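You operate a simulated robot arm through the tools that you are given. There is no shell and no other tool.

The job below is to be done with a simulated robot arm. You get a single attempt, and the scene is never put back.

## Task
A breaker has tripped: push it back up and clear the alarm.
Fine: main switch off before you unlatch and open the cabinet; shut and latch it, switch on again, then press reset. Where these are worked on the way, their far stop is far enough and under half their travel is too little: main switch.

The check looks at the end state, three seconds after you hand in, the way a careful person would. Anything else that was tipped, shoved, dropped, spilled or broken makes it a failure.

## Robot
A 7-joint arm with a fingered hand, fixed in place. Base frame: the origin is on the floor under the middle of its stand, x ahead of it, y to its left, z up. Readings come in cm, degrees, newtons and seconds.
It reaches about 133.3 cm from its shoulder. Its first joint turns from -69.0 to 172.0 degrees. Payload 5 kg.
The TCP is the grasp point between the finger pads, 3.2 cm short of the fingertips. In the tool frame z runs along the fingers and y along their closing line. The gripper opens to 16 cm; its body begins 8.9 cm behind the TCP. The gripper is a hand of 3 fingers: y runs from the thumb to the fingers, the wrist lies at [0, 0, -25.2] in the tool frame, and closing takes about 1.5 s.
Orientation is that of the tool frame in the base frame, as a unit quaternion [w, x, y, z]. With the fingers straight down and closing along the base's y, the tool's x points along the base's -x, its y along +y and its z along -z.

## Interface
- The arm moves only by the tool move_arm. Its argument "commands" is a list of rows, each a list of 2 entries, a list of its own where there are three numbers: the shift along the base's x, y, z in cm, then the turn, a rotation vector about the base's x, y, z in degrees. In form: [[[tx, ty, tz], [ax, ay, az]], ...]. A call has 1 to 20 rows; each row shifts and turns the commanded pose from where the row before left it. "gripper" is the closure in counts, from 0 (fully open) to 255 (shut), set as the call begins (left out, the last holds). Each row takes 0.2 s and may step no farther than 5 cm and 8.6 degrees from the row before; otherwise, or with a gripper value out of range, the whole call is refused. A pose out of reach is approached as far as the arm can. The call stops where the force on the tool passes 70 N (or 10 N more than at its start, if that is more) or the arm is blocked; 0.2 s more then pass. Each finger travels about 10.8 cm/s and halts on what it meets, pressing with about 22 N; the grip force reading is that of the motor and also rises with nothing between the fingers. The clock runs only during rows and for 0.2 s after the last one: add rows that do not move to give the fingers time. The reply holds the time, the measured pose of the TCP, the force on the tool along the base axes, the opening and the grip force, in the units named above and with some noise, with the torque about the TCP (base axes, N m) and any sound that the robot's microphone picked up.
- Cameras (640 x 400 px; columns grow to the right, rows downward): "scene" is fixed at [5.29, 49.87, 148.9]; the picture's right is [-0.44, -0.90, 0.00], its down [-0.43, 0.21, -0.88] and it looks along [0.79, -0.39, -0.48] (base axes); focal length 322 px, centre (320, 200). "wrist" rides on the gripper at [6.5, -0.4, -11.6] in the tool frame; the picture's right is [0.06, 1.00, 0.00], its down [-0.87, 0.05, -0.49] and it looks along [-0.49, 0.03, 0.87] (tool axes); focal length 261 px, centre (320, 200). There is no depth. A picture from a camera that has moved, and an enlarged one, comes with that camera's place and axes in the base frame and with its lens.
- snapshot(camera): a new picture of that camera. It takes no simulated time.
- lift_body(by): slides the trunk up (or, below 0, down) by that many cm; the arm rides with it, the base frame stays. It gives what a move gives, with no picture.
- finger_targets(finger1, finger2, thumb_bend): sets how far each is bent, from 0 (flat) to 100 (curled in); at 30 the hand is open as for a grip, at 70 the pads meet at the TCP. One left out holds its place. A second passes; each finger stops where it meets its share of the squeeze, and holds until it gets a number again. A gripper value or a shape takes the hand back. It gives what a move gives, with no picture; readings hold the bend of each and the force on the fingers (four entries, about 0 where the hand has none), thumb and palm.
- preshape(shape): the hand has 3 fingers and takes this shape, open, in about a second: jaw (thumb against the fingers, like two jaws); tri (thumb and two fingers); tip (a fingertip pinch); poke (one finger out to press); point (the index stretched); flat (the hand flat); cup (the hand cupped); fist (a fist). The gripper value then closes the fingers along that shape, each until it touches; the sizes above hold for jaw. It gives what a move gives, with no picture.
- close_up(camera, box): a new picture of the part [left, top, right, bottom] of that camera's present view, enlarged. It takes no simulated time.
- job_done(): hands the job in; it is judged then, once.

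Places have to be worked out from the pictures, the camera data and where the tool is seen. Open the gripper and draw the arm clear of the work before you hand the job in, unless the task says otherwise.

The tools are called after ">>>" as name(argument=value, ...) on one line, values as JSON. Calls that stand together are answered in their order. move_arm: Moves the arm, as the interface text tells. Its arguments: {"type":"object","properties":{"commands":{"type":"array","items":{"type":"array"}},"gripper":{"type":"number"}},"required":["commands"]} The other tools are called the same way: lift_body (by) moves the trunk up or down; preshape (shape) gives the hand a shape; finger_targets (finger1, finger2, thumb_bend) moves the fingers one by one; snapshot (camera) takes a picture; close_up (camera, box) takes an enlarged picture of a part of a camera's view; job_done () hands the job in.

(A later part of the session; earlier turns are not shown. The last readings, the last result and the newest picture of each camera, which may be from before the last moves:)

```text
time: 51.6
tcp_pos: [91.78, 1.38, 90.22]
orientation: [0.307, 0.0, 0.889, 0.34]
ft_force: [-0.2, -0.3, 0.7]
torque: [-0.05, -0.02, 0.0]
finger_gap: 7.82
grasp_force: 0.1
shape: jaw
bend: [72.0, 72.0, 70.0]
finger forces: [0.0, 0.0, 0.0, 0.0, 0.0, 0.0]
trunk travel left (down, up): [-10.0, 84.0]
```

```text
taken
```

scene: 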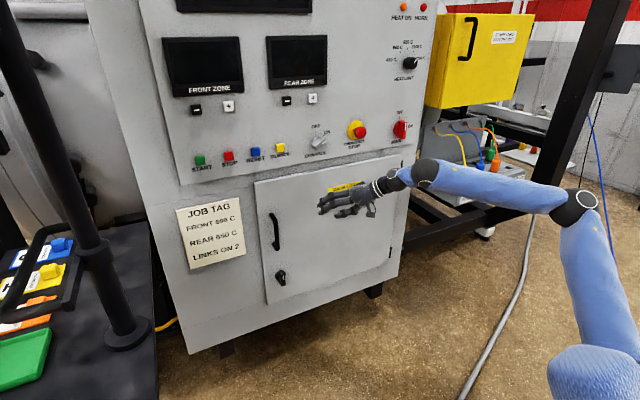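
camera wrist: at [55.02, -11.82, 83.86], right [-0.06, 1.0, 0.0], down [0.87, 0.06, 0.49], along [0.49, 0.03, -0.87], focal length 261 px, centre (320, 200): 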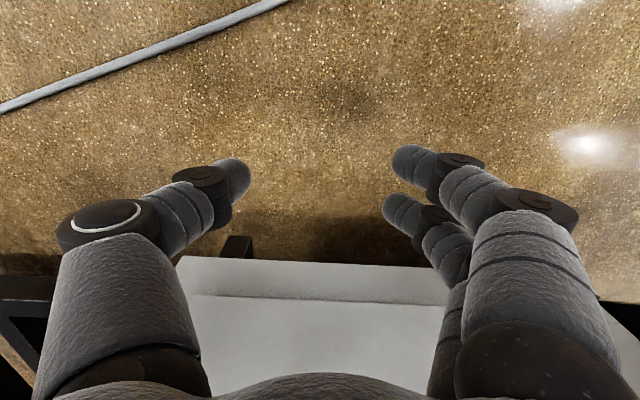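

The twist motion worked with every row reachable. Now I lower the whole arm by a rigid rotation about the shoulder's lateral axis (pitch down about 40°), so the elbow drops.

>>> move_arm(commands=[[[-0.08, 0, -4.89], [0, 3.6, 0]], [[-0.38, 0, -4.87], [0, 3.6, 0]], [[-0.69, 0, -4.84], [0, 3.6, 0]], [[-0.99, 0, -4.79], [0, 3.6, 0]], [[-1.29, 0, -4.71], [0, 3.6, 0]], [[-1.58, 0, -4.62], [0, 3.6, 0]], [[-1.87, 0, -4.52], [0, 3.6, 0]], [[-2.15, 0, -4.39], [0, 3.6, 0]], [[-2.42, 0, -4.25], [0, 3.6, 0]], [[0, 0, 0], [0, 0, 0]]])

>>> snapshot(camera="scene")

```text
time: 53.8
tcp_pos: [80.52, 1.56, 48.07]
orientation: [0.046, 0.095, 0.939, 0.327]
ft_force: [0.7, 0.0, 0.0]
torque: [-0.01, 0.0, -0.01]
finger_gap: 7.85
grasp_force: 0.1
shape: jaw
bend: [72.0, 72.0, 70.0]
finger forces: [0.0, 0.1, 0.0, 0.0, 0.1, 0.0]
trunk travel left (down, up): [-10.0, 84.0]
```

```text
taken
```

scene: 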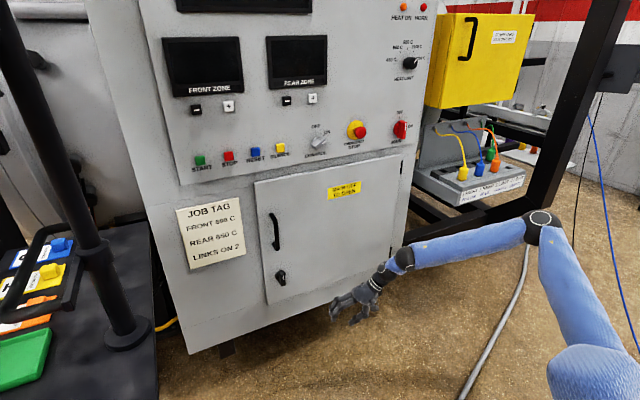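

The elbow stayed high but the wrist is now past the previous boundary, so the limit may be wrist-related and depend on hand yaw. I test moving further left with this yawed hand, in free space in front of the door.

>>> move_arm(commands=[[[-1, 4, 1], [0, 0, 0]], [[-1, 4, 1], [0, 0, 0]], [[-1, 4, 1], [0, 0, 0]], [[-1, 4, 1], [0, 0, 0]], [[0, 0, 0], [0, 0, 0]]])

>>> snapshot(camera="scene")

>>> snapshot(camera="wrist")

```text
time: 55.0
tcp_pos: [72.97, 8.72, 53.67]
orientation: [0.046, 0.095, 0.939, 0.326]
ft_force: [0.0, 0.2, 0.3]
torque: [-0.03, 0.02, -0.04]
finger_gap: 7.85
grasp_force: 0.1
shape: jaw
bend: [72.0, 72.0, 70.0]
finger forces: [0.0, 0.0, 0.0, 0.0, 0.1, 0.1]
out of reach, approached as far as the arm can: row 1, 2, 3, 4
trunk travel left (down, up): [-10.0, 84.0]
```

```text
taken
```

scene: 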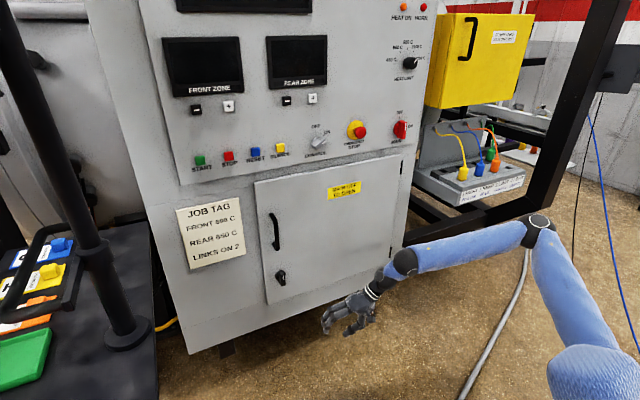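

```text
taken
camera wrist: at [64.97, 2.64, 62.29], right [0.09, 0.78, 0.62], down [0.78, -0.44, 0.44], along [0.61, 0.45, -0.65], focal length 261 px, centre (320, 200)
```

wrist: 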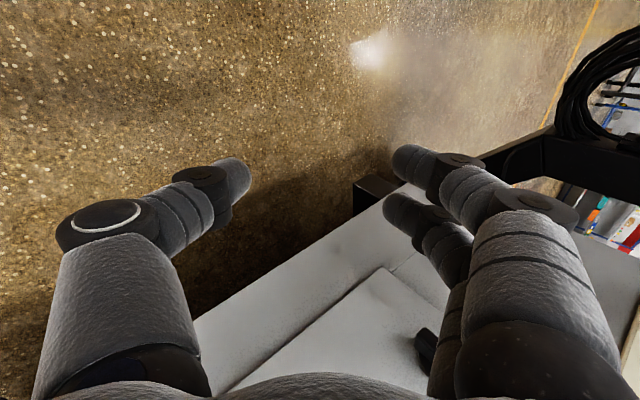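

The wrist slides on a circle about the elbow, so the upper arm's heading looks blocked. I test that directly by rotating the whole arm rigidly to the left about a vertical axis through the shoulder.

>>> move_arm(commands=[[[-0.98, 3.73, 0], [0, 0, 3.6]], [[-1.21, 3.67, 0], [0, 0, 3.6]], [[-1.44, 3.58, 0], [0, 0, 3.6]], [[-1.67, 3.49, 0], [0, 0, 3.6]], [[0, 0, 0], [0, 0, 0]]])

>>> snapshot(camera="scene")

```text
time: 56.2
tcp_pos: [61.15, 12.08, 56.7]
orientation: [0.005, -0.023, 0.944, 0.33]
ft_force: [-0.4, 0.0, -0.2]
torque: [-0.01, 0.0, 0.0]
finger_gap: 7.84
grasp_force: 0.0
shape: jaw
bend: [72.0, 72.0, 70.0]
finger forces: [0.0, 0.0, 0.0, 0.0, 0.0, 0.0]
out of reach, approached as far as the arm can: row 1, 2, 3, 4
trunk travel left (down, up): [-10.0, 84.0]
```

```text
taken
```

scene: 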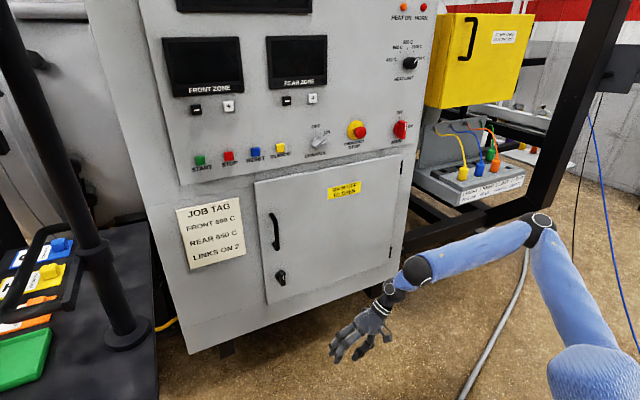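

The elbow does not move left at all, while pitch motions are free, so the shoulder's sideways joint is at its inner limit in this posture. I take close-ups at two trunk heights to locate the shoulder properly.

>>> close_up(camera="scene", box=[480, 200, 640, 400])

>>> lift_body(by=12)

>>> close_up(camera="scene", box=[480, 200, 640, 400])

```text
2.00 times, centred on (560, 300) of scene
camera zoom: at [5.29, 49.87, 148.9], right [-0.44, -0.9, 0.0], down [-0.43, 0.21, -0.88], along [0.79, -0.39, -0.48], focal length 645 px, centre (-160, 0)
```

zoom: 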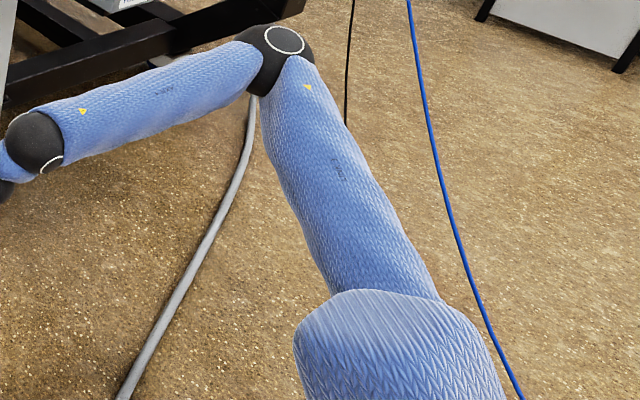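

```text
time: 57.7
tcp_pos: [61.06, 12.04, 68.61]
orientation: [0.005, -0.024, 0.944, 0.329]
ft_force: [-1.0, -0.5, -0.3]
torque: [0.0, 0.0, -0.01]
finger_gap: 7.85
grasp_force: 0.0
shape: jaw
bend: [72.0, 72.0, 70.0]
finger forces: [0.0, 0.0, 0.1, 0.1, 0.1, 0.0]
trunk travel left (down, up): [-22.0, 72.0]
```

```text
2.00 times, centred on (560, 300) of scene
camera zoom: at [5.29, 49.87, 148.9], right [-0.44, -0.9, 0.0], down [-0.43, 0.21, -0.88], along [0.79, -0.39, -0.48], focal length 645 px, centre (-160, 0)
```

zoom: 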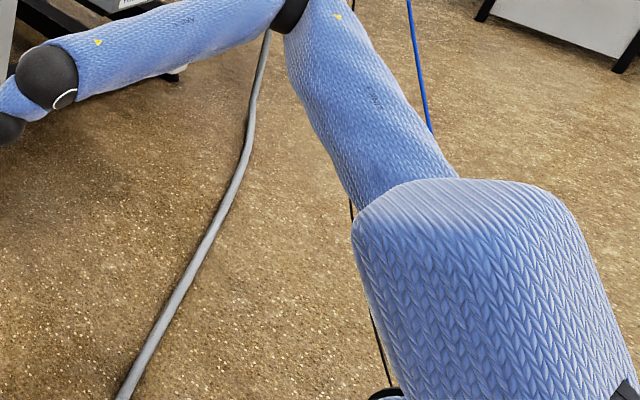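

The shoulder seems to be at about y≈-42 with the elbow unable to come further left, so spots with y>0 must be reached with the hand yawed left. I turn the hand to point diagonally (+x+y, horizontal) in front of the door.

>>> move_arm(commands=[[[1.73, -0.2, 0.67], [0.47, -8.17, 0.47]], [[1.73, -0.2, 0.67], [0.47, -8.17, 0.47]], [[1.73, -0.2, 0.67], [0.47, -8.17, 0.47]], [[1.73, -0.2, 0.67], [0.47, -8.17, 0.47]], [[1.73, -0.2, 0.67], [0.47, -8.17, 0.47]], [[1.73, -0.2, 0.67], [0.47, -8.17, 0.47]], [[1.73, -0.2, 0.67], [0.47, -8.17, 0.47]], [[1.73, -0.2, 0.67], [0.47, -8.17, 0.47]], [[1.73, -0.2, 0.67], [0.47, -8.17, 0.47]], [[1.73, -0.2, 0.67], [0.47, -8.17, 0.47]], [[1.73, -0.2, 0.67], [0.47, -8.17, 0.47]], [[0, 0, 0], [0, 0, 0]]])

>>> snapshot(camera="scene")

>>> snapshot(camera="wrist")

```text
time: 60.3
tcp_pos: [80.21, 9.78, 76.05]
orientation: [0.657, -0.288, 0.648, 0.254]
ft_force: [0.4, -1.0, 0.2]
torque: [0.02, -0.03, 0.0]
finger_gap: 7.83
grasp_force: 0.0
shape: jaw
bend: [72.0, 72.0, 70.0]
finger forces: [0.0, 0.1, 0.0, 0.0, 0.1, 0.1]
trunk travel left (down, up): [-22.0, 72.0]
```

```text
taken
```

scene: 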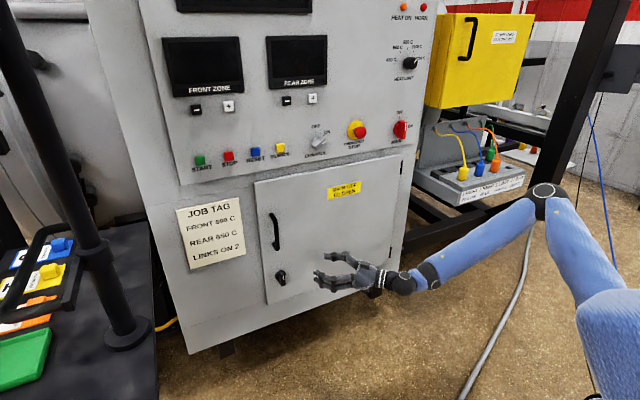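

```text
taken
camera wrist: at [72.55, 0.94, 69.66], right [-0.7, 0.7, -0.11], down [-0.41, -0.28, 0.87], along [0.58, 0.66, 0.48], focal length 261 px, centre (320, 200)
```

wrist: 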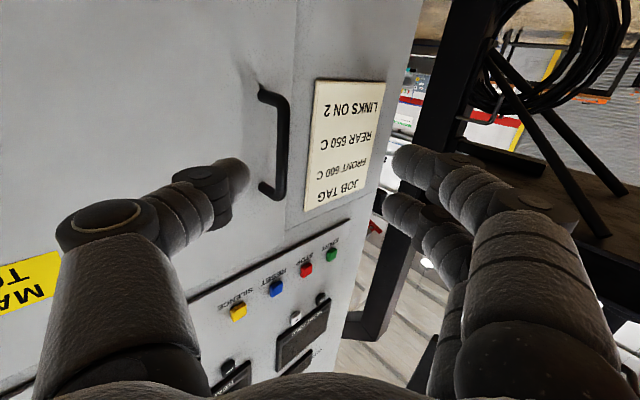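

Now everything is reachable with the hand yawed about 43° left. I drop the trunk 16 cm (rigid move) to see the latch.

>>> lift_body(by=-18)

>>> snapshot(camera="wrist")

>>> close_up(camera="scene", box=[240, 200, 440, 325])

```text
time: 62.3
tcp_pos: [80.11, 9.8, 58.19]
orientation: [0.657, -0.289, 0.649, 0.255]
ft_force: [-0.8, 0.1, 0.6]
torque: [0.0, -0.03, -0.03]
finger_gap: 7.82
grasp_force: 0.1
shape: jaw
bend: [72.0, 72.0, 70.0]
finger forces: [0.1, 0.1, 0.0, 0.0, 0.1, 0.0]
trunk travel left (down, up): [-4.0, 90.0]
```

```text
taken
camera wrist: at [72.5, 0.97, 51.68], right [-0.7, 0.7, -0.11], down [-0.41, -0.28, 0.87], along [0.58, 0.66, 0.48], focal length 261 px, centre (320, 200)
```

wrist: 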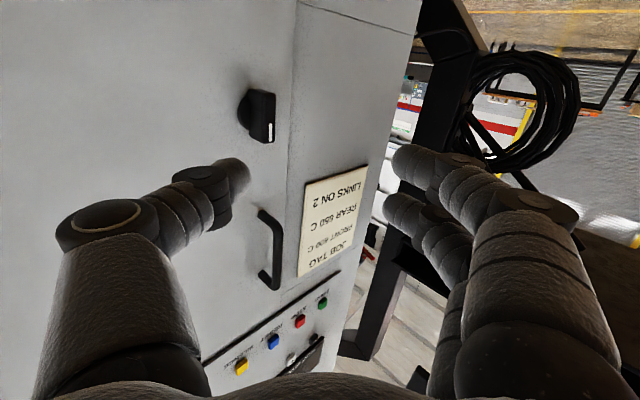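

```text
3.20 times, centred on (340, 262) of scene
camera zoom: at [5.29, 49.87, 148.9], right [-0.44, -0.9, 0.0], down [-0.43, 0.21, -0.88], along [0.79, -0.39, -0.48], focal length 1032 px, centre (256, 0)
```

zoom: 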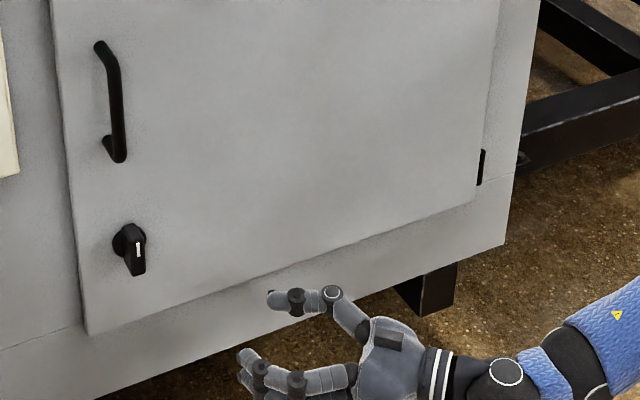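

The latch is a bar knob, bar vertical, centred at about (100, 20, 59), with a white mark at its upper end. I zoom in for detail.

>>> close_up(camera="wrist", box=[200, 60, 330, 180])

>>> close_up(camera="scene", box=[255, 255, 315, 300])

>>> close_up(camera="scene", box=[380, 110, 425, 150])

```text
3.33 times, centred on (265, 120) of wrist
camera zoom: at [72.5, 0.97, 51.68], right [-0.7, 0.7, -0.11], down [-0.41, -0.28, 0.87], along [0.58, 0.66, 0.48], focal length 869 px, centre (503, 467)
```

zoom: 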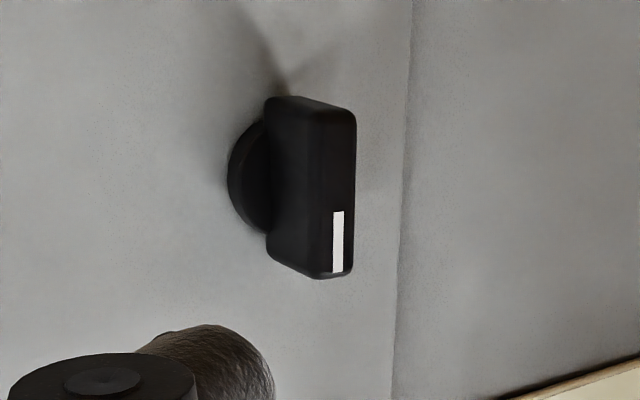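

```text
8.89 times, centred on (285, 278) of scene
camera zoom: at [5.29, 49.87, 148.9], right [-0.44, -0.9, 0.0], down [-0.43, 0.21, -0.88], along [0.79, -0.39, -0.48], focal length 2866 px, centre (631, -489)
```

zoom: 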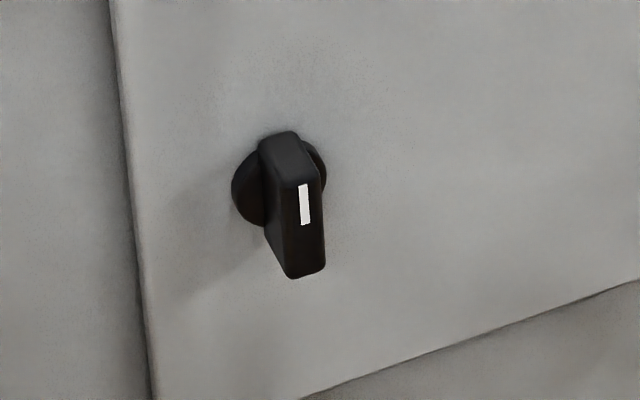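

```text
10.00 times, centred on (402, 130) of scene
camera zoom: at [5.29, 49.87, 148.9], right [-0.44, -0.9, 0.0], down [-0.43, 0.21, -0.88], along [0.79, -0.39, -0.48], focal length 3224 px, centre (-505, 900)
```

zoom: 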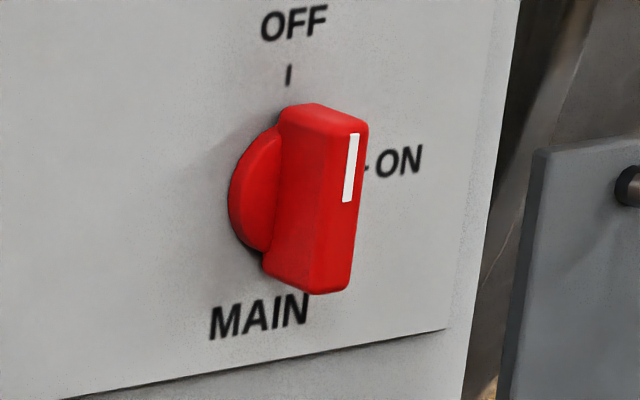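

The latch bar points up, in the same style as the main switch. I can't twist it by wrist roll from this angle, so I'll push an end of the bar with one finger. I set the poke shape and look at where that finger ends up.

>>> preshape(shape="poke")

>>> snapshot(camera="wrist")

>>> close_up(camera="scene", box=[240, 220, 440, 345])

```text
time: 63.2
tcp_pos: [80.07, 9.73, 58.08]
orientation: [0.656, -0.289, 0.649, 0.255]
ft_force: [0.7, 1.2, -0.3]
torque: [-0.02, -0.02, 0.03]
finger_gap: 0.0
grasp_force: 0.1
shape: poke
bend: [100.0, 100.0, 46.0]
finger forces: [0.0, 0.0, 0.0, 0.0, 0.1, 0.0]
trunk travel left (down, up): [-4.0, 90.0]
```

```text
taken
camera wrist: at [72.5, 0.97, 51.66], right [-0.7, 0.7, -0.11], down [-0.41, -0.28, 0.87], along [0.58, 0.66, 0.48], focal length 261 px, centre (320, 200)
```

wrist: 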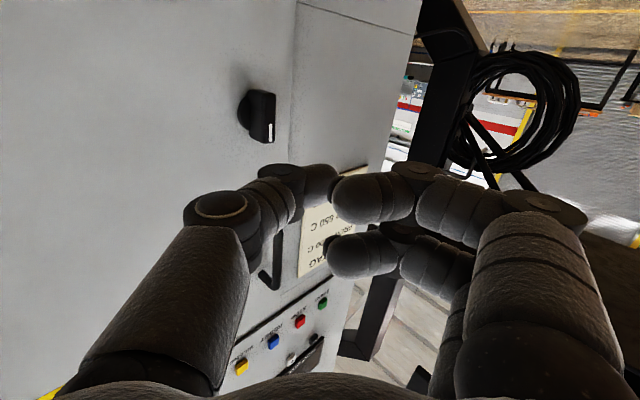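

```text
3.20 times, centred on (340, 282) of scene
camera zoom: at [5.29, 49.87, 148.9], right [-0.44, -0.9, 0.0], down [-0.43, 0.21, -0.88], along [0.79, -0.39, -0.48], focal length 1032 px, centre (256, -64)
```

zoom: 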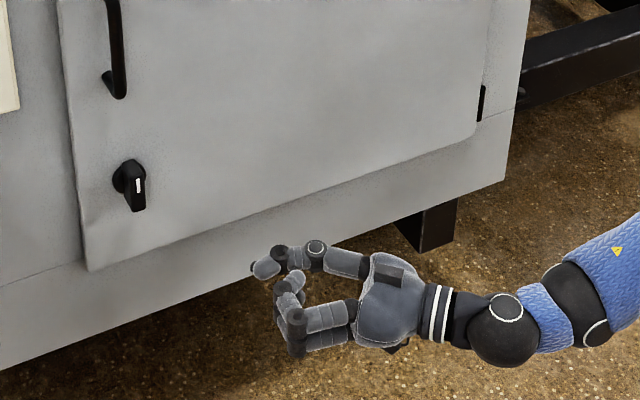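

In poke the thumb is the leading tip near the centre line. I compare with the "point" shape.

>>> preshape(shape="point")

>>> snapshot(camera="wrist")

>>> close_up(camera="scene", box=[240, 220, 440, 345])

```text
time: 64.1
tcp_pos: [80.19, 9.8, 58.12]
orientation: [0.657, -0.288, 0.649, 0.254]
ft_force: [0.4, 0.1, 0.0]
torque: [0.01, 0.0, 0.01]
finger_gap: 0.01
grasp_force: 0.0
shape: point
bend: [38.0, 100.0, 43.0]
finger forces: [0.1, 0.0, 0.1, 0.1, 0.0, 0.1]
trunk travel left (down, up): [-4.0, 90.0]
```

```text
taken
camera wrist: at [72.5, 0.97, 51.67], right [-0.7, 0.7, -0.11], down [-0.41, -0.28, 0.87], along [0.58, 0.66, 0.48], focal length 261 px, centre (320, 200)
```

wrist: 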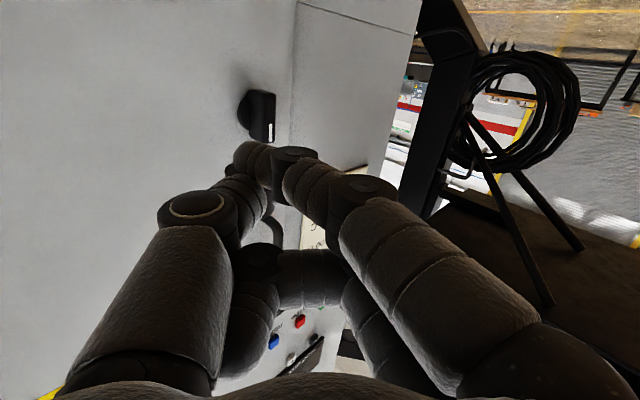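

```text
3.20 times, centred on (340, 282) of scene
camera zoom: at [5.29, 49.87, 148.9], right [-0.44, -0.9, 0.0], down [-0.43, 0.21, -0.88], along [0.79, -0.39, -0.48], focal length 1032 px, centre (256, -64)
```

zoom: 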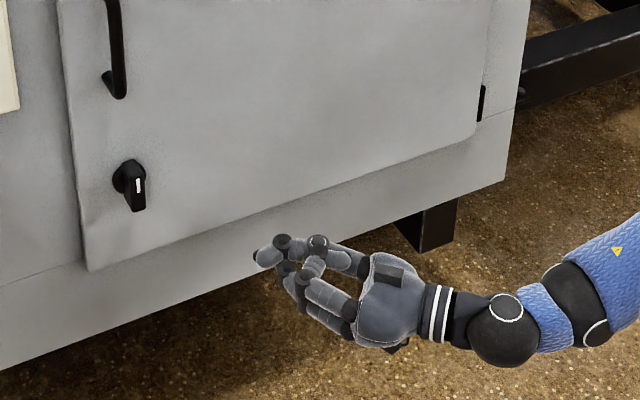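

In poke the thumb tip sits about 3 cm ahead of the TCP on its axis, so I'll use poke. I approach with the tip just right of the bar's lower end (target tip ≈ (100, 17, 56)), stopping first at a halfway point to check.

>>> preshape(shape="poke")

>>> move_arm(commands=[[[3, 0.5, -0.5], [0, 0, 0]], [[3, 0.5, -0.5], [0, 0, 0]], [[3, 0.5, -0.5], [0, 0, 0]], [[3, 0.7, -0.5], [0, 0, 0]], [[0, 0, 0], [0, 0, 0]]])

>>> snapshot(camera="wrist")

>>> close_up(camera="scene", box=[240, 220, 400, 320])

```text
time: 65.0
tcp_pos: [80.19, 9.92, 58.13]
orientation: [0.657, -0.287, 0.649, 0.254]
ft_force: [-0.4, -0.5, 1.1]
torque: [0.02, -0.02, 0.03]
finger_gap: 0.02
grasp_force: 0.0
shape: poke
bend: [100.0, 100.0, 46.0]
finger forces: [0.0, 0.0, 0.0, 0.1, 0.0, 0.1]
trunk travel left (down, up): [-4.0, 90.0]
```

```text
time: 66.2
tcp_pos: [90.35, 7.28, 59.15]
orientation: [0.656, -0.289, 0.649, 0.255]
ft_force: [-0.5, -0.1, -0.6]
torque: [-0.01, -0.01, 0.01]
finger_gap: 0.0
grasp_force: 0.2
shape: poke
bend: [100.0, 100.0, 46.0]
finger forces: [0.1, 0.1, 0.0, 0.1, 0.0, 0.0]
out of reach, approached as far as the arm can: row 1, 2, 3, 4
trunk travel left (down, up): [-4.0, 90.0]
```

```text
taken
camera wrist: at [82.67, -1.54, 52.89], right [-0.71, 0.7, -0.11], down [-0.41, -0.27, 0.87], along [0.58, 0.66, 0.48], focal length 261 px, centre (320, 200)
```

wrist: 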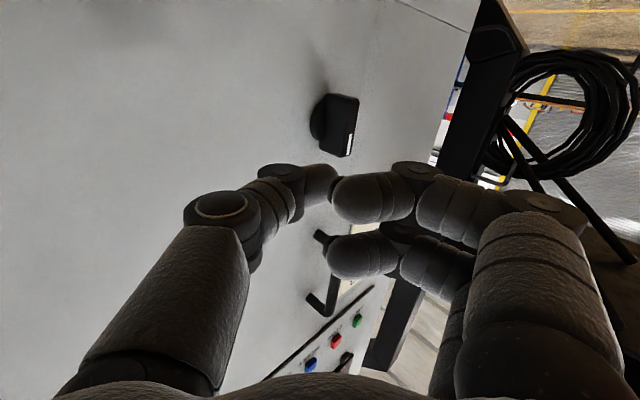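

```text
4.00 times, centred on (320, 270) of scene
camera zoom: at [5.29, 49.87, 148.9], right [-0.44, -0.9, 0.0], down [-0.43, 0.21, -0.88], along [0.79, -0.39, -0.48], focal length 1290 px, centre (320, -80)
```

zoom: 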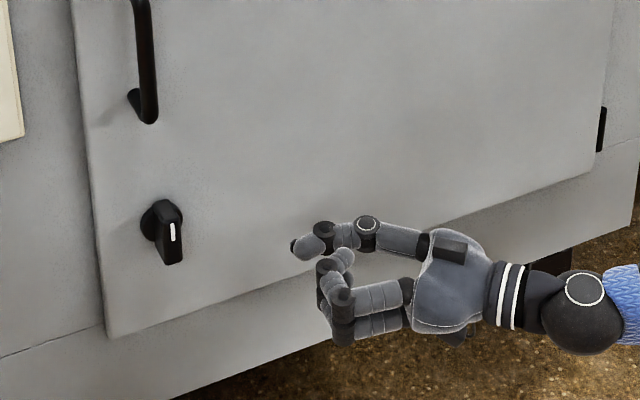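

Pinned again. The elbow is above shoulder height, which costs forward reach. I back off a bit, raise the trunk 30 cm and bring the hand back down so the elbow gets lower relative to the shoulder.

>>> move_arm(commands=[[[-3, -1, 0], [0, 0, 0]], [[-3, -1, 0], [0, 0, 0]], [[-2, -1, 0], [0, 0, 0]], [[0, 0, 0], [0, 0, 0]]])

>>> lift_body(by=30)

>>> move_arm(commands=[[[0, 0, -4], [0, 0, 0]], [[0, 0, -4], [0, 0, 0]], [[0, 0, -4], [0, 0, 0]], [[0, 0, -4], [0, 0, 0]], [[0, 0, -4], [0, 0, 0]], [[0, 0, -4], [0, 0, 0]], [[0, 0, -4], [0, 0, 0]], [[0, 0, -4], [0, 0, 0]], [[0, 0, 0], [0, 0, 0]]])

>>> snapshot(camera="scene")

```text
time: 67.2
tcp_pos: [82.17, 4.27, 59.17]
orientation: [0.657, -0.289, 0.649, 0.254]
ft_force: [0.1, 0.9, 0.0]
torque: [0.02, 0.03, 0.01]
finger_gap: 0.01
grasp_force: 0.0
shape: poke
bend: [100.0, 100.0, 46.0]
finger forces: [0.0, 0.0, 0.0, 0.0, 0.0, 0.1]
trunk travel left (down, up): [-4.0, 90.0]
```

```text
time: 70.2
tcp_pos: [82.25, 4.43, 89.19]
orientation: [0.657, -0.287, 0.649, 0.255]
ft_force: [0.6, -0.2, 0.6]
torque: [0.03, 0.0, 0.02]
finger_gap: 0.01
grasp_force: 0.0
shape: poke
bend: [100.0, 100.0, 46.0]
finger forces: [0.1, 0.0, 0.1, 0.0, 0.0, 0.0]
trunk travel left (down, up): [-34.0, 60.0]
```

```text
time: 72.2
tcp_pos: [79.84, -6.19, 74.01]
orientation: [0.656, -0.288, 0.65, 0.254]
ft_force: [0.6, 0.2, 0.0]
torque: [0.0, 0.02, 0.01]
finger_gap: 0.02
grasp_force: 0.2
shape: poke
bend: [100.0, 100.0, 46.0]
finger forces: [0.1, 0.0, 0.1, 0.0, 0.0, 0.0]
out of reach, approached as far as the arm can: row 2, 3, 4, 5, 6, 7, 8
trunk travel left (down, up): [-34.0, 60.0]
```

```text
taken
```

scene: 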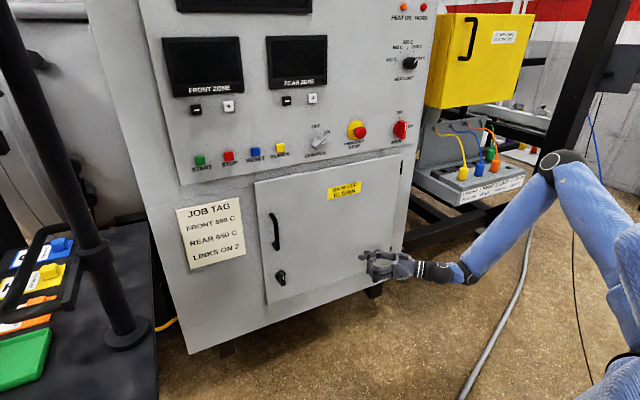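

The elbow's heading stays pinned at one spot whenever the wrist goes left. I'll unwind it by moving the hand to the right (away from the limit) with the hand forward again, then raising the trunk so the arm hangs more extended with the elbow low.

>>> move_arm(commands=[[[0.3, -3.5, 0.5], [0, 0, -4.1]], [[0.3, -3.5, 0.5], [0, 0, -4.1]], [[0.3, -3.5, 0.5], [0, 0, -4.1]], [[0.3, -3.5, 0.5], [0, 0, -4.1]], [[0.3, -3.5, 0.5], [0, 0, -4.1]], [[0.3, -3.5, 0.5], [0, 0, -4.1]], [[0.3, -3.5, 0.5], [0, 0, -4.1]], [[0.3, -3.5, 0.5], [0, 0, -4.1]], [[0.3, -3.5, 0.5], [0, 0, -4.1]], [[0.3, -3.5, 0.5], [0, 0, -4.1]], [[0.3, -3.5, 0.5], [0, 0, -4.1]], [[0, 0, 0], [0, 0, 0]]])

>>> snapshot(camera="scene")

```text
time: 74.8
tcp_pos: [83.22, -44.83, 79.48]
orientation: [0.704, -0.016, 0.71, -0.017]
ft_force: [-0.9, -0.6, 0.8]
torque: [0.01, 0.0, 0.02]
finger_gap: 0.0
grasp_force: 0.0
shape: poke
bend: [100.0, 100.0, 46.0]
finger forces: [0.0, 0.0, 0.0, 0.1, 0.0, 0.1]
trunk travel left (down, up): [-34.0, 60.0]
```

```text
taken
```

scene: 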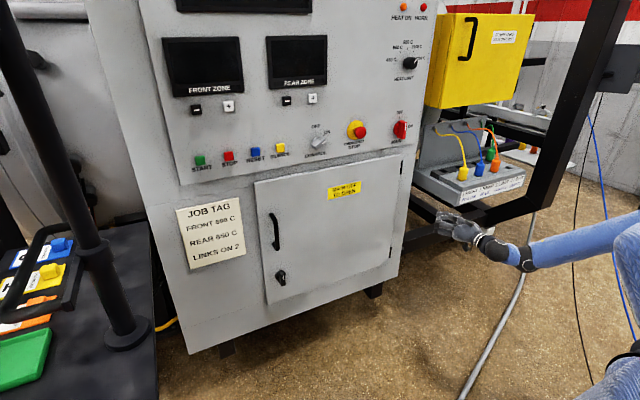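

All rows were reachable there. Now I raise the trunk in stages while lowering the hand back to about z=75.

>>> lift_body(by=20)

>>> move_arm(commands=[[[0, 0, -4], [0, 0, 0]], [[0, 0, -4], [0, 0, 0]], [[0, 0, -4], [0, 0, 0]], [[0, 0, -4], [0, 0, 0]], [[0, 0, -4], [0, 0, 0]], [[0, 0, -4], [0, 0, 0]], [[0, 0, 0], [0, 0, 0]]])

>>> snapshot(camera="scene")

```text
time: 77.0
tcp_pos: [83.25, -44.7, 99.58]
orientation: [0.704, -0.017, 0.71, -0.017]
ft_force: [0.7, 0.3, 0.4]
torque: [0.03, -0.04, 0.01]
finger_gap: 0.01
grasp_force: 0.0
shape: poke
bend: [100.0, 100.0, 46.0]
finger forces: [0.0, 0.0, 0.0, 0.0, 0.1, 0.1]
trunk travel left (down, up): [-54.0, 40.0]
```

```text
time: 78.6
tcp_pos: [83.38, -47.1, 87.13]
orientation: [0.703, -0.016, 0.711, -0.017]
ft_force: [-0.5, -0.8, 0.3]
torque: [-0.01, -0.07, 0.04]
finger_gap: 0.0
grasp_force: 0.2
shape: poke
bend: [100.0, 100.0, 46.0]
finger forces: [0.1, 0.0, 0.0, 0.0, 0.0, 0.0]
out of reach, approached as far as the arm can: row 3, 4, 5, 6
trunk travel left (down, up): [-54.0, 40.0]
```

```text
taken
```

scene: 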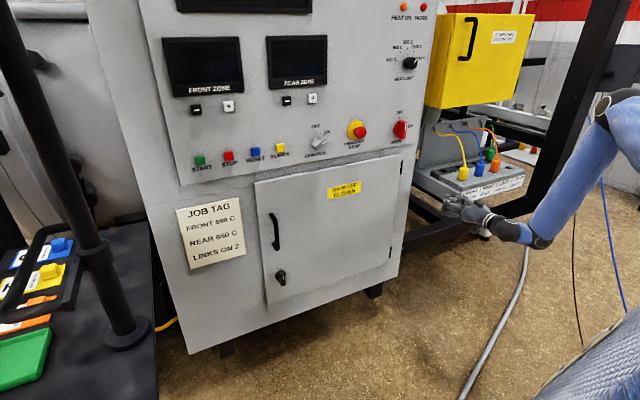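

Stuck again, with the forearm now hanging straight down. I check whether it is a speed effect by commanding small steps downward.

>>> move_arm(commands=[[[0, 0, -0.7], [0, 0, 0]], [[0, 0, -0.7], [0, 0, 0]], [[0, 0, -0.7], [0, 0, 0]], [[0, 0, -0.7], [0, 0, 0]], [[0, 0, -0.7], [0, 0, 0]], [[0, 0, -0.7], [0, 0, 0]], [[0, 0, 0], [0, 0, 0]], [[0, 0, 0], [0, 0, 0]], [[0, 0, 0], [0, 0, 0]]])

>>> close_up(camera="scene", box=[420, 50, 640, 400])

```text
time: 80.6
tcp_pos: [83.29, -48.08, 86.7]
orientation: [0.703, -0.017, 0.711, -0.017]
ft_force: [0.3, -0.7, 0.4]
torque: [-0.03, 0.01, 0.01]
finger_gap: 0.0
grasp_force: 0.1
shape: poke
bend: [100.0, 100.0, 46.0]
finger forces: [0.0, 0.1, 0.0, 0.0, 0.0, 0.0]
out of reach, approached as far as the arm can: row 1, 2, 3, 4, 5, 6
trunk travel left (down, up): [-54.0, 40.0]
```

```text
1.14 times, centred on (530, 225) of scene
camera zoom: at [5.29, 49.87, 148.9], right [-0.44, -0.9, 0.0], down [-0.43, 0.21, -0.88], along [0.79, -0.39, -0.48], focal length 368 px, centre (80, 171)
```

zoom: 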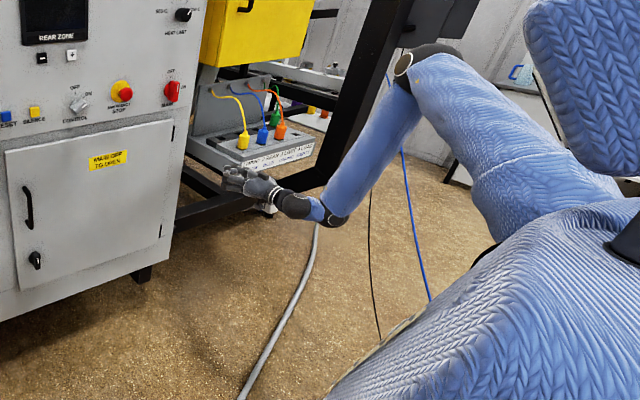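

Now I can see the full posture: upper arm horizontal, forearm straight down, so the upper-arm twist is at its end. I'll extend the arm out to the free space at right-front, where lowering is done by the shoulder rather than the twist, then come back in low.

>>> move_arm(commands=[[[-0.3, -3.5, 3], [0, 0, -3]], [[-0.3, -3.5, 3], [0, 0, -3]], [[-0.3, -3.5, 3], [0, 0, -3]], [[-0.3, -3.5, 3], [0, 0, -3]], [[-0.3, -4.2, 2], [0, 0, -3]], [[-0.3, -4.2, 2], [0, 0, -3]], [[-0.3, -4.2, 2], [0, 0, -3]], [[-0.3, -4.2, 2], [0, 0, -3]], [[-0.3, -4.5, 1], [0, 0, -3]], [[-0.3, -4.5, 1], [0, 0, -3]], [[-0.3, -4.5, 1], [0, 0, -3]], [[-0.3, -4.5, 0], [0, 0, -3]], [[-0.3, -4.5, 0], [0, 0, -3]], [[-0.3, -4.5, 0], [0, 0, -3]], [[-0.3, -4.5, 0], [0, 0, -3]], [[0, 0, 0], [0, 0, 0]]])

>>> snapshot(camera="scene")

```text
time: 84.0
tcp_pos: [78.71, -110.31, 109.55]
orientation: [0.644, 0.256, 0.662, -0.285]
ft_force: [-0.1, -0.3, 0.2]
torque: [-0.02, 0.01, -0.01]
finger_gap: 0.0
grasp_force: 0.0
shape: poke
bend: [100.0, 100.0, 46.0]
finger forces: [0.1, 0.0, 0.0, 0.1, 0.1, 0.0]
trunk travel left (down, up): [-54.0, 40.0]
```

```text
taken
```

scene: 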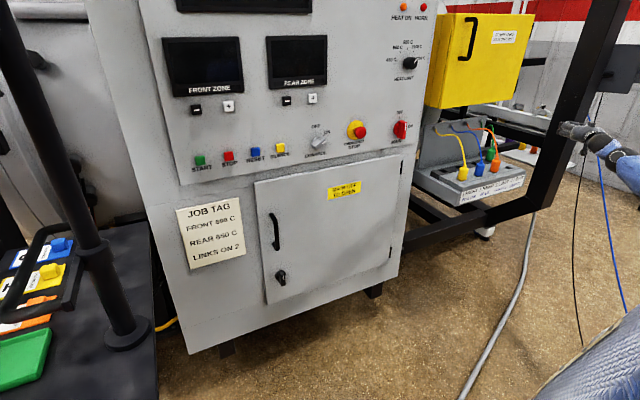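

Reached, with the arm now extended to the right-front. I check the wrist view for clearance before lowering here.

>>> snapshot(camera="wrist")

>>> close_up(camera="scene", box=[400, 60, 640, 260])

```text
taken
camera wrist: at [70.17, -102.8, 103.3], right [0.7, 0.7, -0.11], down [-0.27, 0.41, 0.87], along [0.66, -0.58, 0.48], focal length 261 px, centre (320, 200)
```

wrist: 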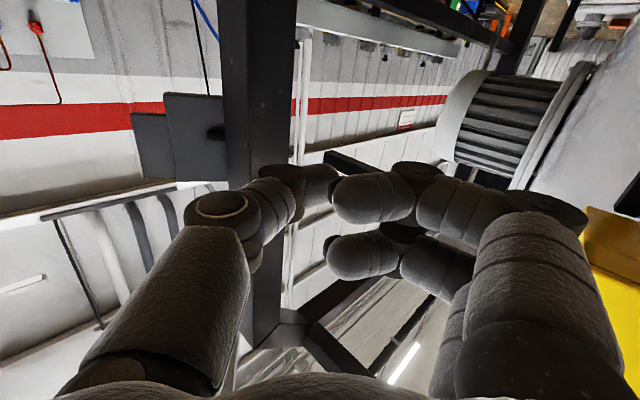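

```text
2.00 times, centred on (520, 160) of scene
camera zoom: at [5.29, 49.87, 148.9], right [-0.44, -0.9, 0.0], down [-0.43, 0.21, -0.88], along [0.79, -0.39, -0.48], focal length 645 px, centre (-80, 280)
```

zoom: 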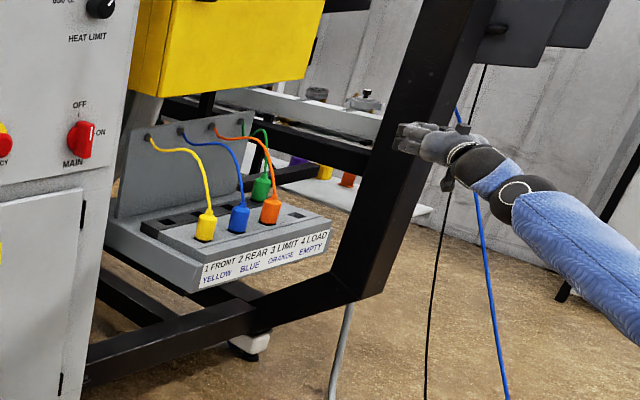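

The post and boxes are 40 cm or more ahead, so it's clear here. I lower the extended arm by 44 cm.

>>> move_arm(commands=[[[-0.5, 0, -4], [0, 0, 0]], [[-0.5, 0, -4], [0, 0, 0]], [[-0.5, 0, -4], [0, 0, 0]], [[-0.5, 0, -4], [0, 0, 0]], [[-0.5, 0, -4], [0, 0, 0]], [[-0.5, 0, -4], [0, 0, 0]], [[-0.5, 0, -4], [0, 0, 0]], [[-0.5, 0, -4], [0, 0, 0]], [[-0.5, 0, -4], [0, 0, 0]], [[-0.5, 0, -4], [0, 0, 0]], [[-0.5, 0, -4], [0, 0, 0]], [[0, 0, 0], [0, 0, 0]]])

>>> snapshot(camera="scene")

```text
time: 86.6
tcp_pos: [73.32, -110.27, 65.65]
orientation: [0.644, 0.256, 0.662, -0.285]
ft_force: [-0.4, -0.4, 0.5]
torque: [0.0, 0.0, -0.02]
finger_gap: 0.01
grasp_force: 0.1
shape: poke
bend: [100.0, 100.0, 46.0]
finger forces: [0.0, 0.0, 0.0, 0.0, 0.1, 0.0]
trunk travel left (down, up): [-54.0, 40.0]
```

```text
taken
```

scene: 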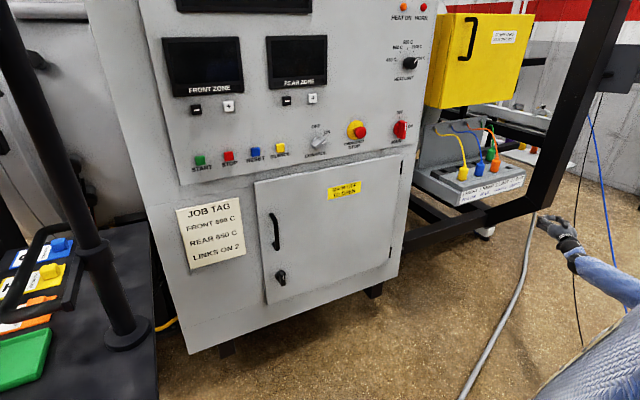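

All rows reached, with the arm well extended and low. I sweep the hand back to the front (yaw returning to 0) at this low height.

>>> move_arm(commands=[[[0.3, 4.4, 0], [0, 0, 2.5]], [[0.3, 4.4, 0], [0, 0, 2.5]], [[0.3, 4.4, 0], [0, 0, 2.5]], [[0.3, 4.4, 0], [0, 0, 2.5]], [[0.3, 4.4, 0], [0, 0, 2.5]], [[0.3, 4.4, 0], [0, 0, 2.5]], [[0.3, 4.4, 0], [0, 0, 2.5]], [[0.3, 4.4, 0], [0, 0, 2.5]], [[0.3, 4.4, 0], [0, 0, 2.5]], [[0.3, 4.4, 0], [0, 0, 2.5]], [[0.3, 4.4, 0], [0, 0, 2.5]], [[0.3, 4.4, 0], [0, 0, 2.5]], [[0.3, 4.4, 0], [0, 0, 2.5]], [[0.3, 4.4, 0], [0, 0, 2.5]], [[0, 0, 0], [0, 0, 0]]])

>>> snapshot(camera="scene")

```text
time: 89.8
tcp_pos: [77.55, -48.62, 65.85]
orientation: [0.7, 0.045, 0.709, -0.078]
ft_force: [-0.1, 0.0, -0.1]
torque: [-0.01, 0.0, 0.0]
finger_gap: 0.0
grasp_force: 0.1
shape: poke
bend: [100.0, 100.0, 46.0]
finger forces: [0.0, 0.0, 0.1, 0.1, 0.0, 0.0]
trunk travel left (down, up): [-54.0, 40.0]
```

```text
taken
```

scene: 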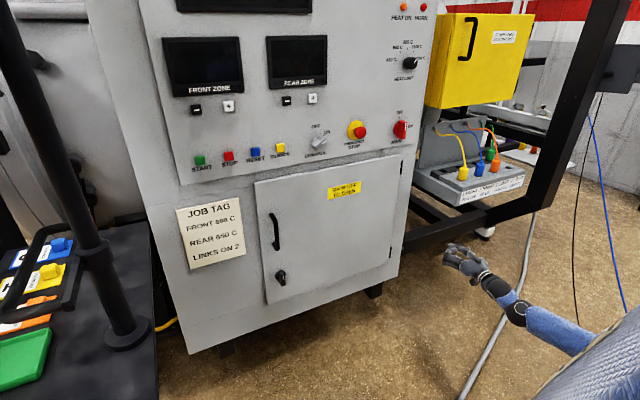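

The arm came back in an elbow-down posture, at a height that was unreachable before. I continue left with the hand forward.

>>> move_arm(commands=[[[0.3, 4.4, 0], [0, 0, 2.0]], [[0.3, 4.4, 0], [0, 0, 2.0]], [[0.3, 4.4, 0], [0, 0, 2.0]], [[0.3, 4.4, 0], [0, 0, 2.0]], [[0.3, 4.4, 0], [0, 0, 2.0]], [[0.3, 4.4, 0], [0, 0, 0]], [[0.3, 4.4, 0], [0, 0, 0]], [[0.3, 4.4, 0], [0, 0, 0]], [[0.3, 4.4, 0], [0, 0, 0]], [[0, 0, 0], [0, 0, 0]]])

>>> snapshot(camera="scene")

```text
time: 92.0
tcp_pos: [80.24, -9.09, 65.72]
orientation: [0.704, -0.017, 0.71, -0.017]
ft_force: [-0.4, 0.3, -0.1]
torque: [-0.02, 0.04, -0.01]
finger_gap: 0.0
grasp_force: 0.1
shape: poke
bend: [100.0, 100.0, 46.0]
finger forces: [0.0, 0.1, 0.1, 0.1, 0.1, 0.0]
trunk travel left (down, up): [-54.0, 40.0]
```

```text
taken
```

scene: 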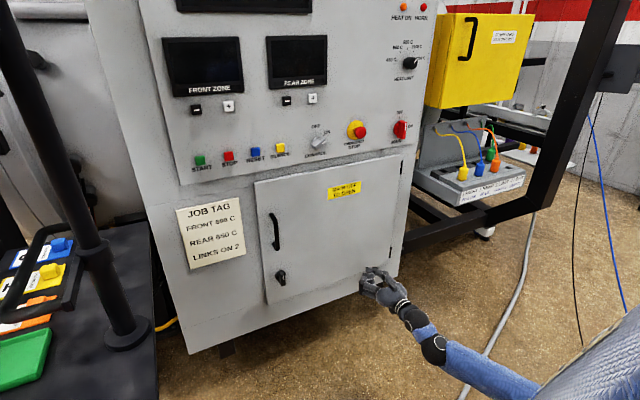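

That works: hand forward, elbow low. I continue to the latch (y≈20, z≈59) and set the jaw shape half open.

>>> move_arm(commands=[[[0, 4.2, -1], [0, 0, 0.3]], [[0, 4.2, -1], [0, 0, 0.3]], [[0, 4.2, -1], [0, 0, 0.3]], [[0, 4.2, -1], [0, 0, 0.3]], [[0, 4.2, -1], [0, 0, 0.3]], [[0, 4.2, -1], [0, 0, 0.3]], [[0, 4.0, -0.7], [0, 0, 0.3]], [[0, 0, 0], [0, 0, 0]]])

>>> preshape(shape="jaw")

>>> snapshot(camera="scene")

>>> snapshot(camera="wrist")

```text
time: 94.0
tcp_pos: [79.77, 16.45, 55.59]
orientation: [0.698, -0.049, 0.714, -0.026]
ft_force: [0.3, 1.1, -0.1]
torque: [0.06, 0.0, 0.0]
finger_gap: 0.0
grasp_force: 0.0
shape: poke
bend: [100.0, 100.0, 46.0]
finger forces: [0.1, 0.0, 0.0, 0.0, 0.0, 0.1]
trunk travel left (down, up): [-54.0, 40.0]
stopped in row 8: the arm was blocked; the commanded pose is now the measured one
```

```text
time: 94.9
tcp_pos: [79.71, 16.57, 55.66]
orientation: [0.698, -0.048, 0.714, -0.027]
ft_force: [-0.2, -0.8, -0.4]
torque: [0.0, 0.0, 0.03]
finger_gap: 16.02
grasp_force: 0.1
shape: jaw
bend: [30.0, 30.0, 30.0]
finger forces: [0.0, 0.1, 0.0, 0.1, 0.0, 0.0]
trunk travel left (down, up): [-54.0, 40.0]
```

```text
taken
```

scene: 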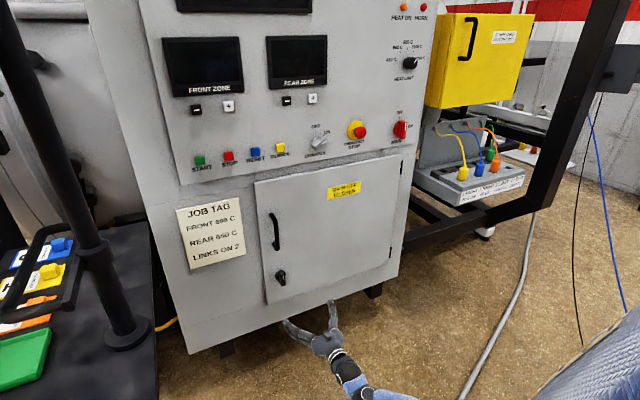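

```text
taken
camera wrist: at [68.17, 14.99, 49.55], right [-0.03, 0.99, -0.17], down [-0.48, 0.13, 0.87], along [0.88, 0.11, 0.46], focal length 261 px, centre (320, 200)
```

wrist: 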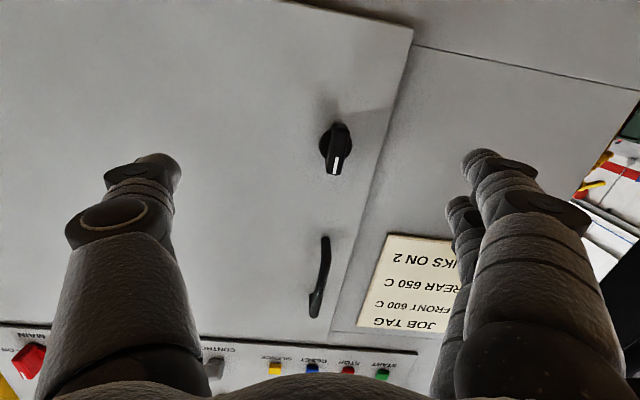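

The hand is in front of the latch, but the forearm apparently touched something near the body (blocked, about 4 cm short). I go back right, forward, then left again at larger x to stay clear, and straighten the small roll error with the jaws half open.

>>> move_arm(commands=[[[1, -4, 1], [3, -0.7, -0.8]], [[3, -2, 1], [3, -0.7, -0.8]], [[4, 1, 0.7], [0, 0, 0]], [[2.3, 3, 0.5], [0, 0, 0]], [[0, 3, 0], [0, 0, 0]], [[0, 2.5, 0], [0, 0, 0]], [[0, 0, 0], [0, 0, 0]], [[0, 0, 0], [0, 0, 0]]], gripper=130)

>>> snapshot(camera="wrist")

```text
time: 96.9
tcp_pos: [90.4, 11.44, 53.6]
orientation: [0.702, -0.029, 0.71, -0.047]
ft_force: [0.5, -0.2, 0.2]
torque: [-0.01, 0.0, -0.01]
finger_gap: 7.87
grasp_force: 0.1
shape: jaw
bend: [72.0, 72.0, 70.0]
finger forces: [0.0, 0.0, 0.1, 0.0, 0.0, 0.0]
trunk travel left (down, up): [-54.0, 40.0]
stopped in row 8: the arm was blocked; the commanded pose is now the measured one
```

```text
taken
camera wrist: at [78.79, 10.52, 47.25], right [0.02, 0.99, -0.17], down [-0.48, 0.16, 0.86], along [0.88, 0.06, 0.48], focal length 261 px, centre (320, 200)
```

wrist: 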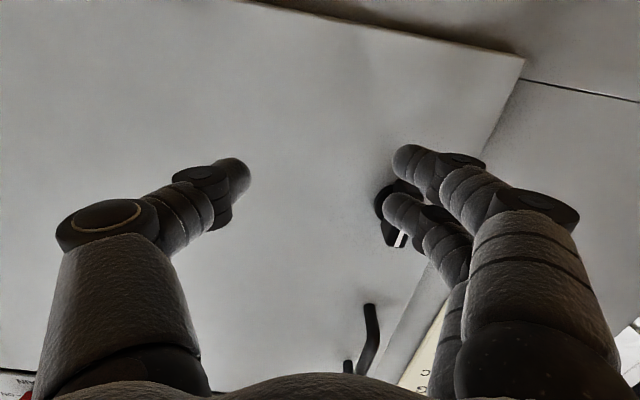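

Blocked again: some part of the arm seems to press against the robot's own body. I back away to the right and look at the posture.

>>> move_arm(commands=[[[0, -4, 1.5], [0, 0, 0]], [[0, -4, 1.5], [0, 0, 0]], [[0, -3, 1.5], [0, 0, 0]], [[0, 0, 0], [0, 0, 0]]])

>>> close_up(camera="scene", box=[300, 150, 640, 400])

```text
time: 97.9
tcp_pos: [90.29, 0.66, 58.16]
orientation: [0.702, -0.028, 0.71, -0.044]
ft_force: [0.5, -1.1, 0.1]
torque: [0.03, -0.02, -0.05]
finger_gap: 7.87
grasp_force: 0.1
shape: jaw
bend: [72.0, 72.0, 70.0]
finger forces: [0.0, 0.0, 0.0, 0.0, 0.1, 0.1]
trunk travel left (down, up): [-54.0, 40.0]
```

```text
1.60 times, centred on (470, 275) of scene
camera zoom: at [5.29, 49.87, 148.9], right [-0.44, -0.9, 0.0], down [-0.43, 0.21, -0.88], along [0.79, -0.39, -0.48], focal length 516 px, centre (80, 80)
```

zoom: 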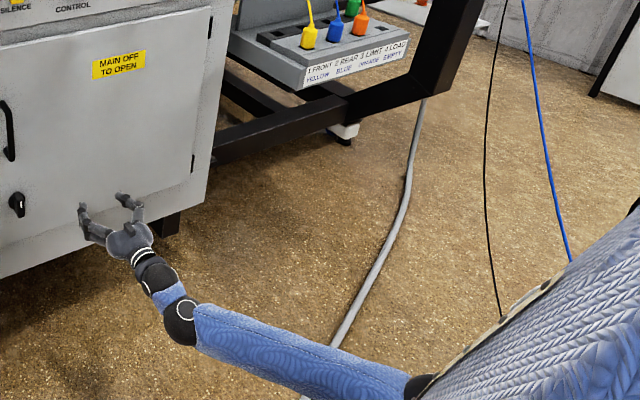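

The elbow (about (27, -25, 62)) is right against the trunk shell. I lower the trunk while keeping the hand's height, so the upper arm swings forward and the elbow moves away from the body.

>>> move_arm(commands=[[[-1, -1, 4], [0, 0, 0]], [[-1, -1, 4], [0, 0, 0]], [[-1, -1, 4], [0, 0, 0]], [[-1, -1, 4], [0, 0, 0]], [[0, 0, 0], [0, 0, 0]]])

>>> lift_body(by=-15)

>>> move_arm(commands=[[[0, 0, 4], [0, 0, 0]], [[0, 0, 4], [0, 0, 0]], [[0, 0, 4], [0, 0, 0]], [[0, 0, 4], [0, 0, 0]], [[0, 0, 0], [0, 0, 0]]])

>>> lift_body(by=-15)

>>> close_up(camera="scene", box=[300, 150, 640, 400])

```text
time: 99.1
tcp_pos: [86.23, -3.32, 74.25]
orientation: [0.702, -0.029, 0.71, -0.045]
ft_force: [0.6, -0.3, -0.7]
torque: [-0.02, 0.01, 0.01]
finger_gap: 7.86
grasp_force: 0.1
shape: jaw
bend: [72.0, 72.0, 70.0]
finger forces: [0.0, 0.0, 0.0, 0.0, 0.0, 0.0]
trunk travel left (down, up): [-54.0, 40.0]
```

```text
time: 100.8
tcp_pos: [86.27, -3.3, 59.14]
orientation: [0.702, -0.028, 0.71, -0.045]
ft_force: [0.1, 0.1, 0.6]
torque: [0.01, 0.01, 0.02]
finger_gap: 7.86
grasp_force: 0.0
shape: jaw
bend: [72.0, 72.0, 70.0]
finger forces: [0.1, 0.0, 0.1, 0.1, 0.0, 0.0]
trunk travel left (down, up): [-39.0, 55.0]
```

```text
time: 102.0
tcp_pos: [86.3, -3.39, 75.24]
orientation: [0.702, -0.028, 0.71, -0.045]
ft_force: [0.5, -0.5, -0.5]
torque: [0.01, -0.02, -0.01]
finger_gap: 7.89
grasp_force: 0.0
shape: jaw
bend: [72.0, 72.0, 70.0]
finger forces: [0.0, 0.1, 0.0, 0.1, 0.0, 0.0]
trunk travel left (down, up): [-39.0, 55.0]
```

```text
time: 103.8
tcp_pos: [86.16, -3.39, 60.1]
orientation: [0.702, -0.029, 0.71, -0.045]
ft_force: [-0.8, 0.2, -0.2]
torque: [-0.01, 0.0, 0.0]
finger_gap: 7.86
grasp_force: 0.0
shape: jaw
bend: [72.0, 72.0, 70.0]
finger forces: [0.1, 0.0, 0.2, 0.0, 0.1, 0.0]
trunk travel left (down, up): [-24.0, 70.0]
```

```text
1.60 times, centred on (470, 275) of scene
camera zoom: at [5.29, 49.87, 148.9], right [-0.44, -0.9, 0.0], down [-0.43, 0.21, -0.88], along [0.79, -0.39, -0.48], focal length 516 px, centre (80, 80)
```

zoom: 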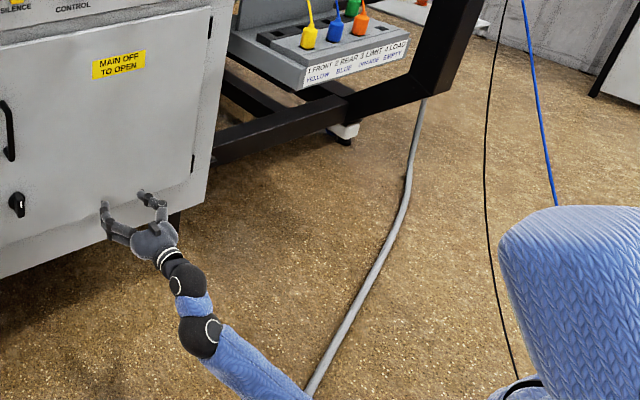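

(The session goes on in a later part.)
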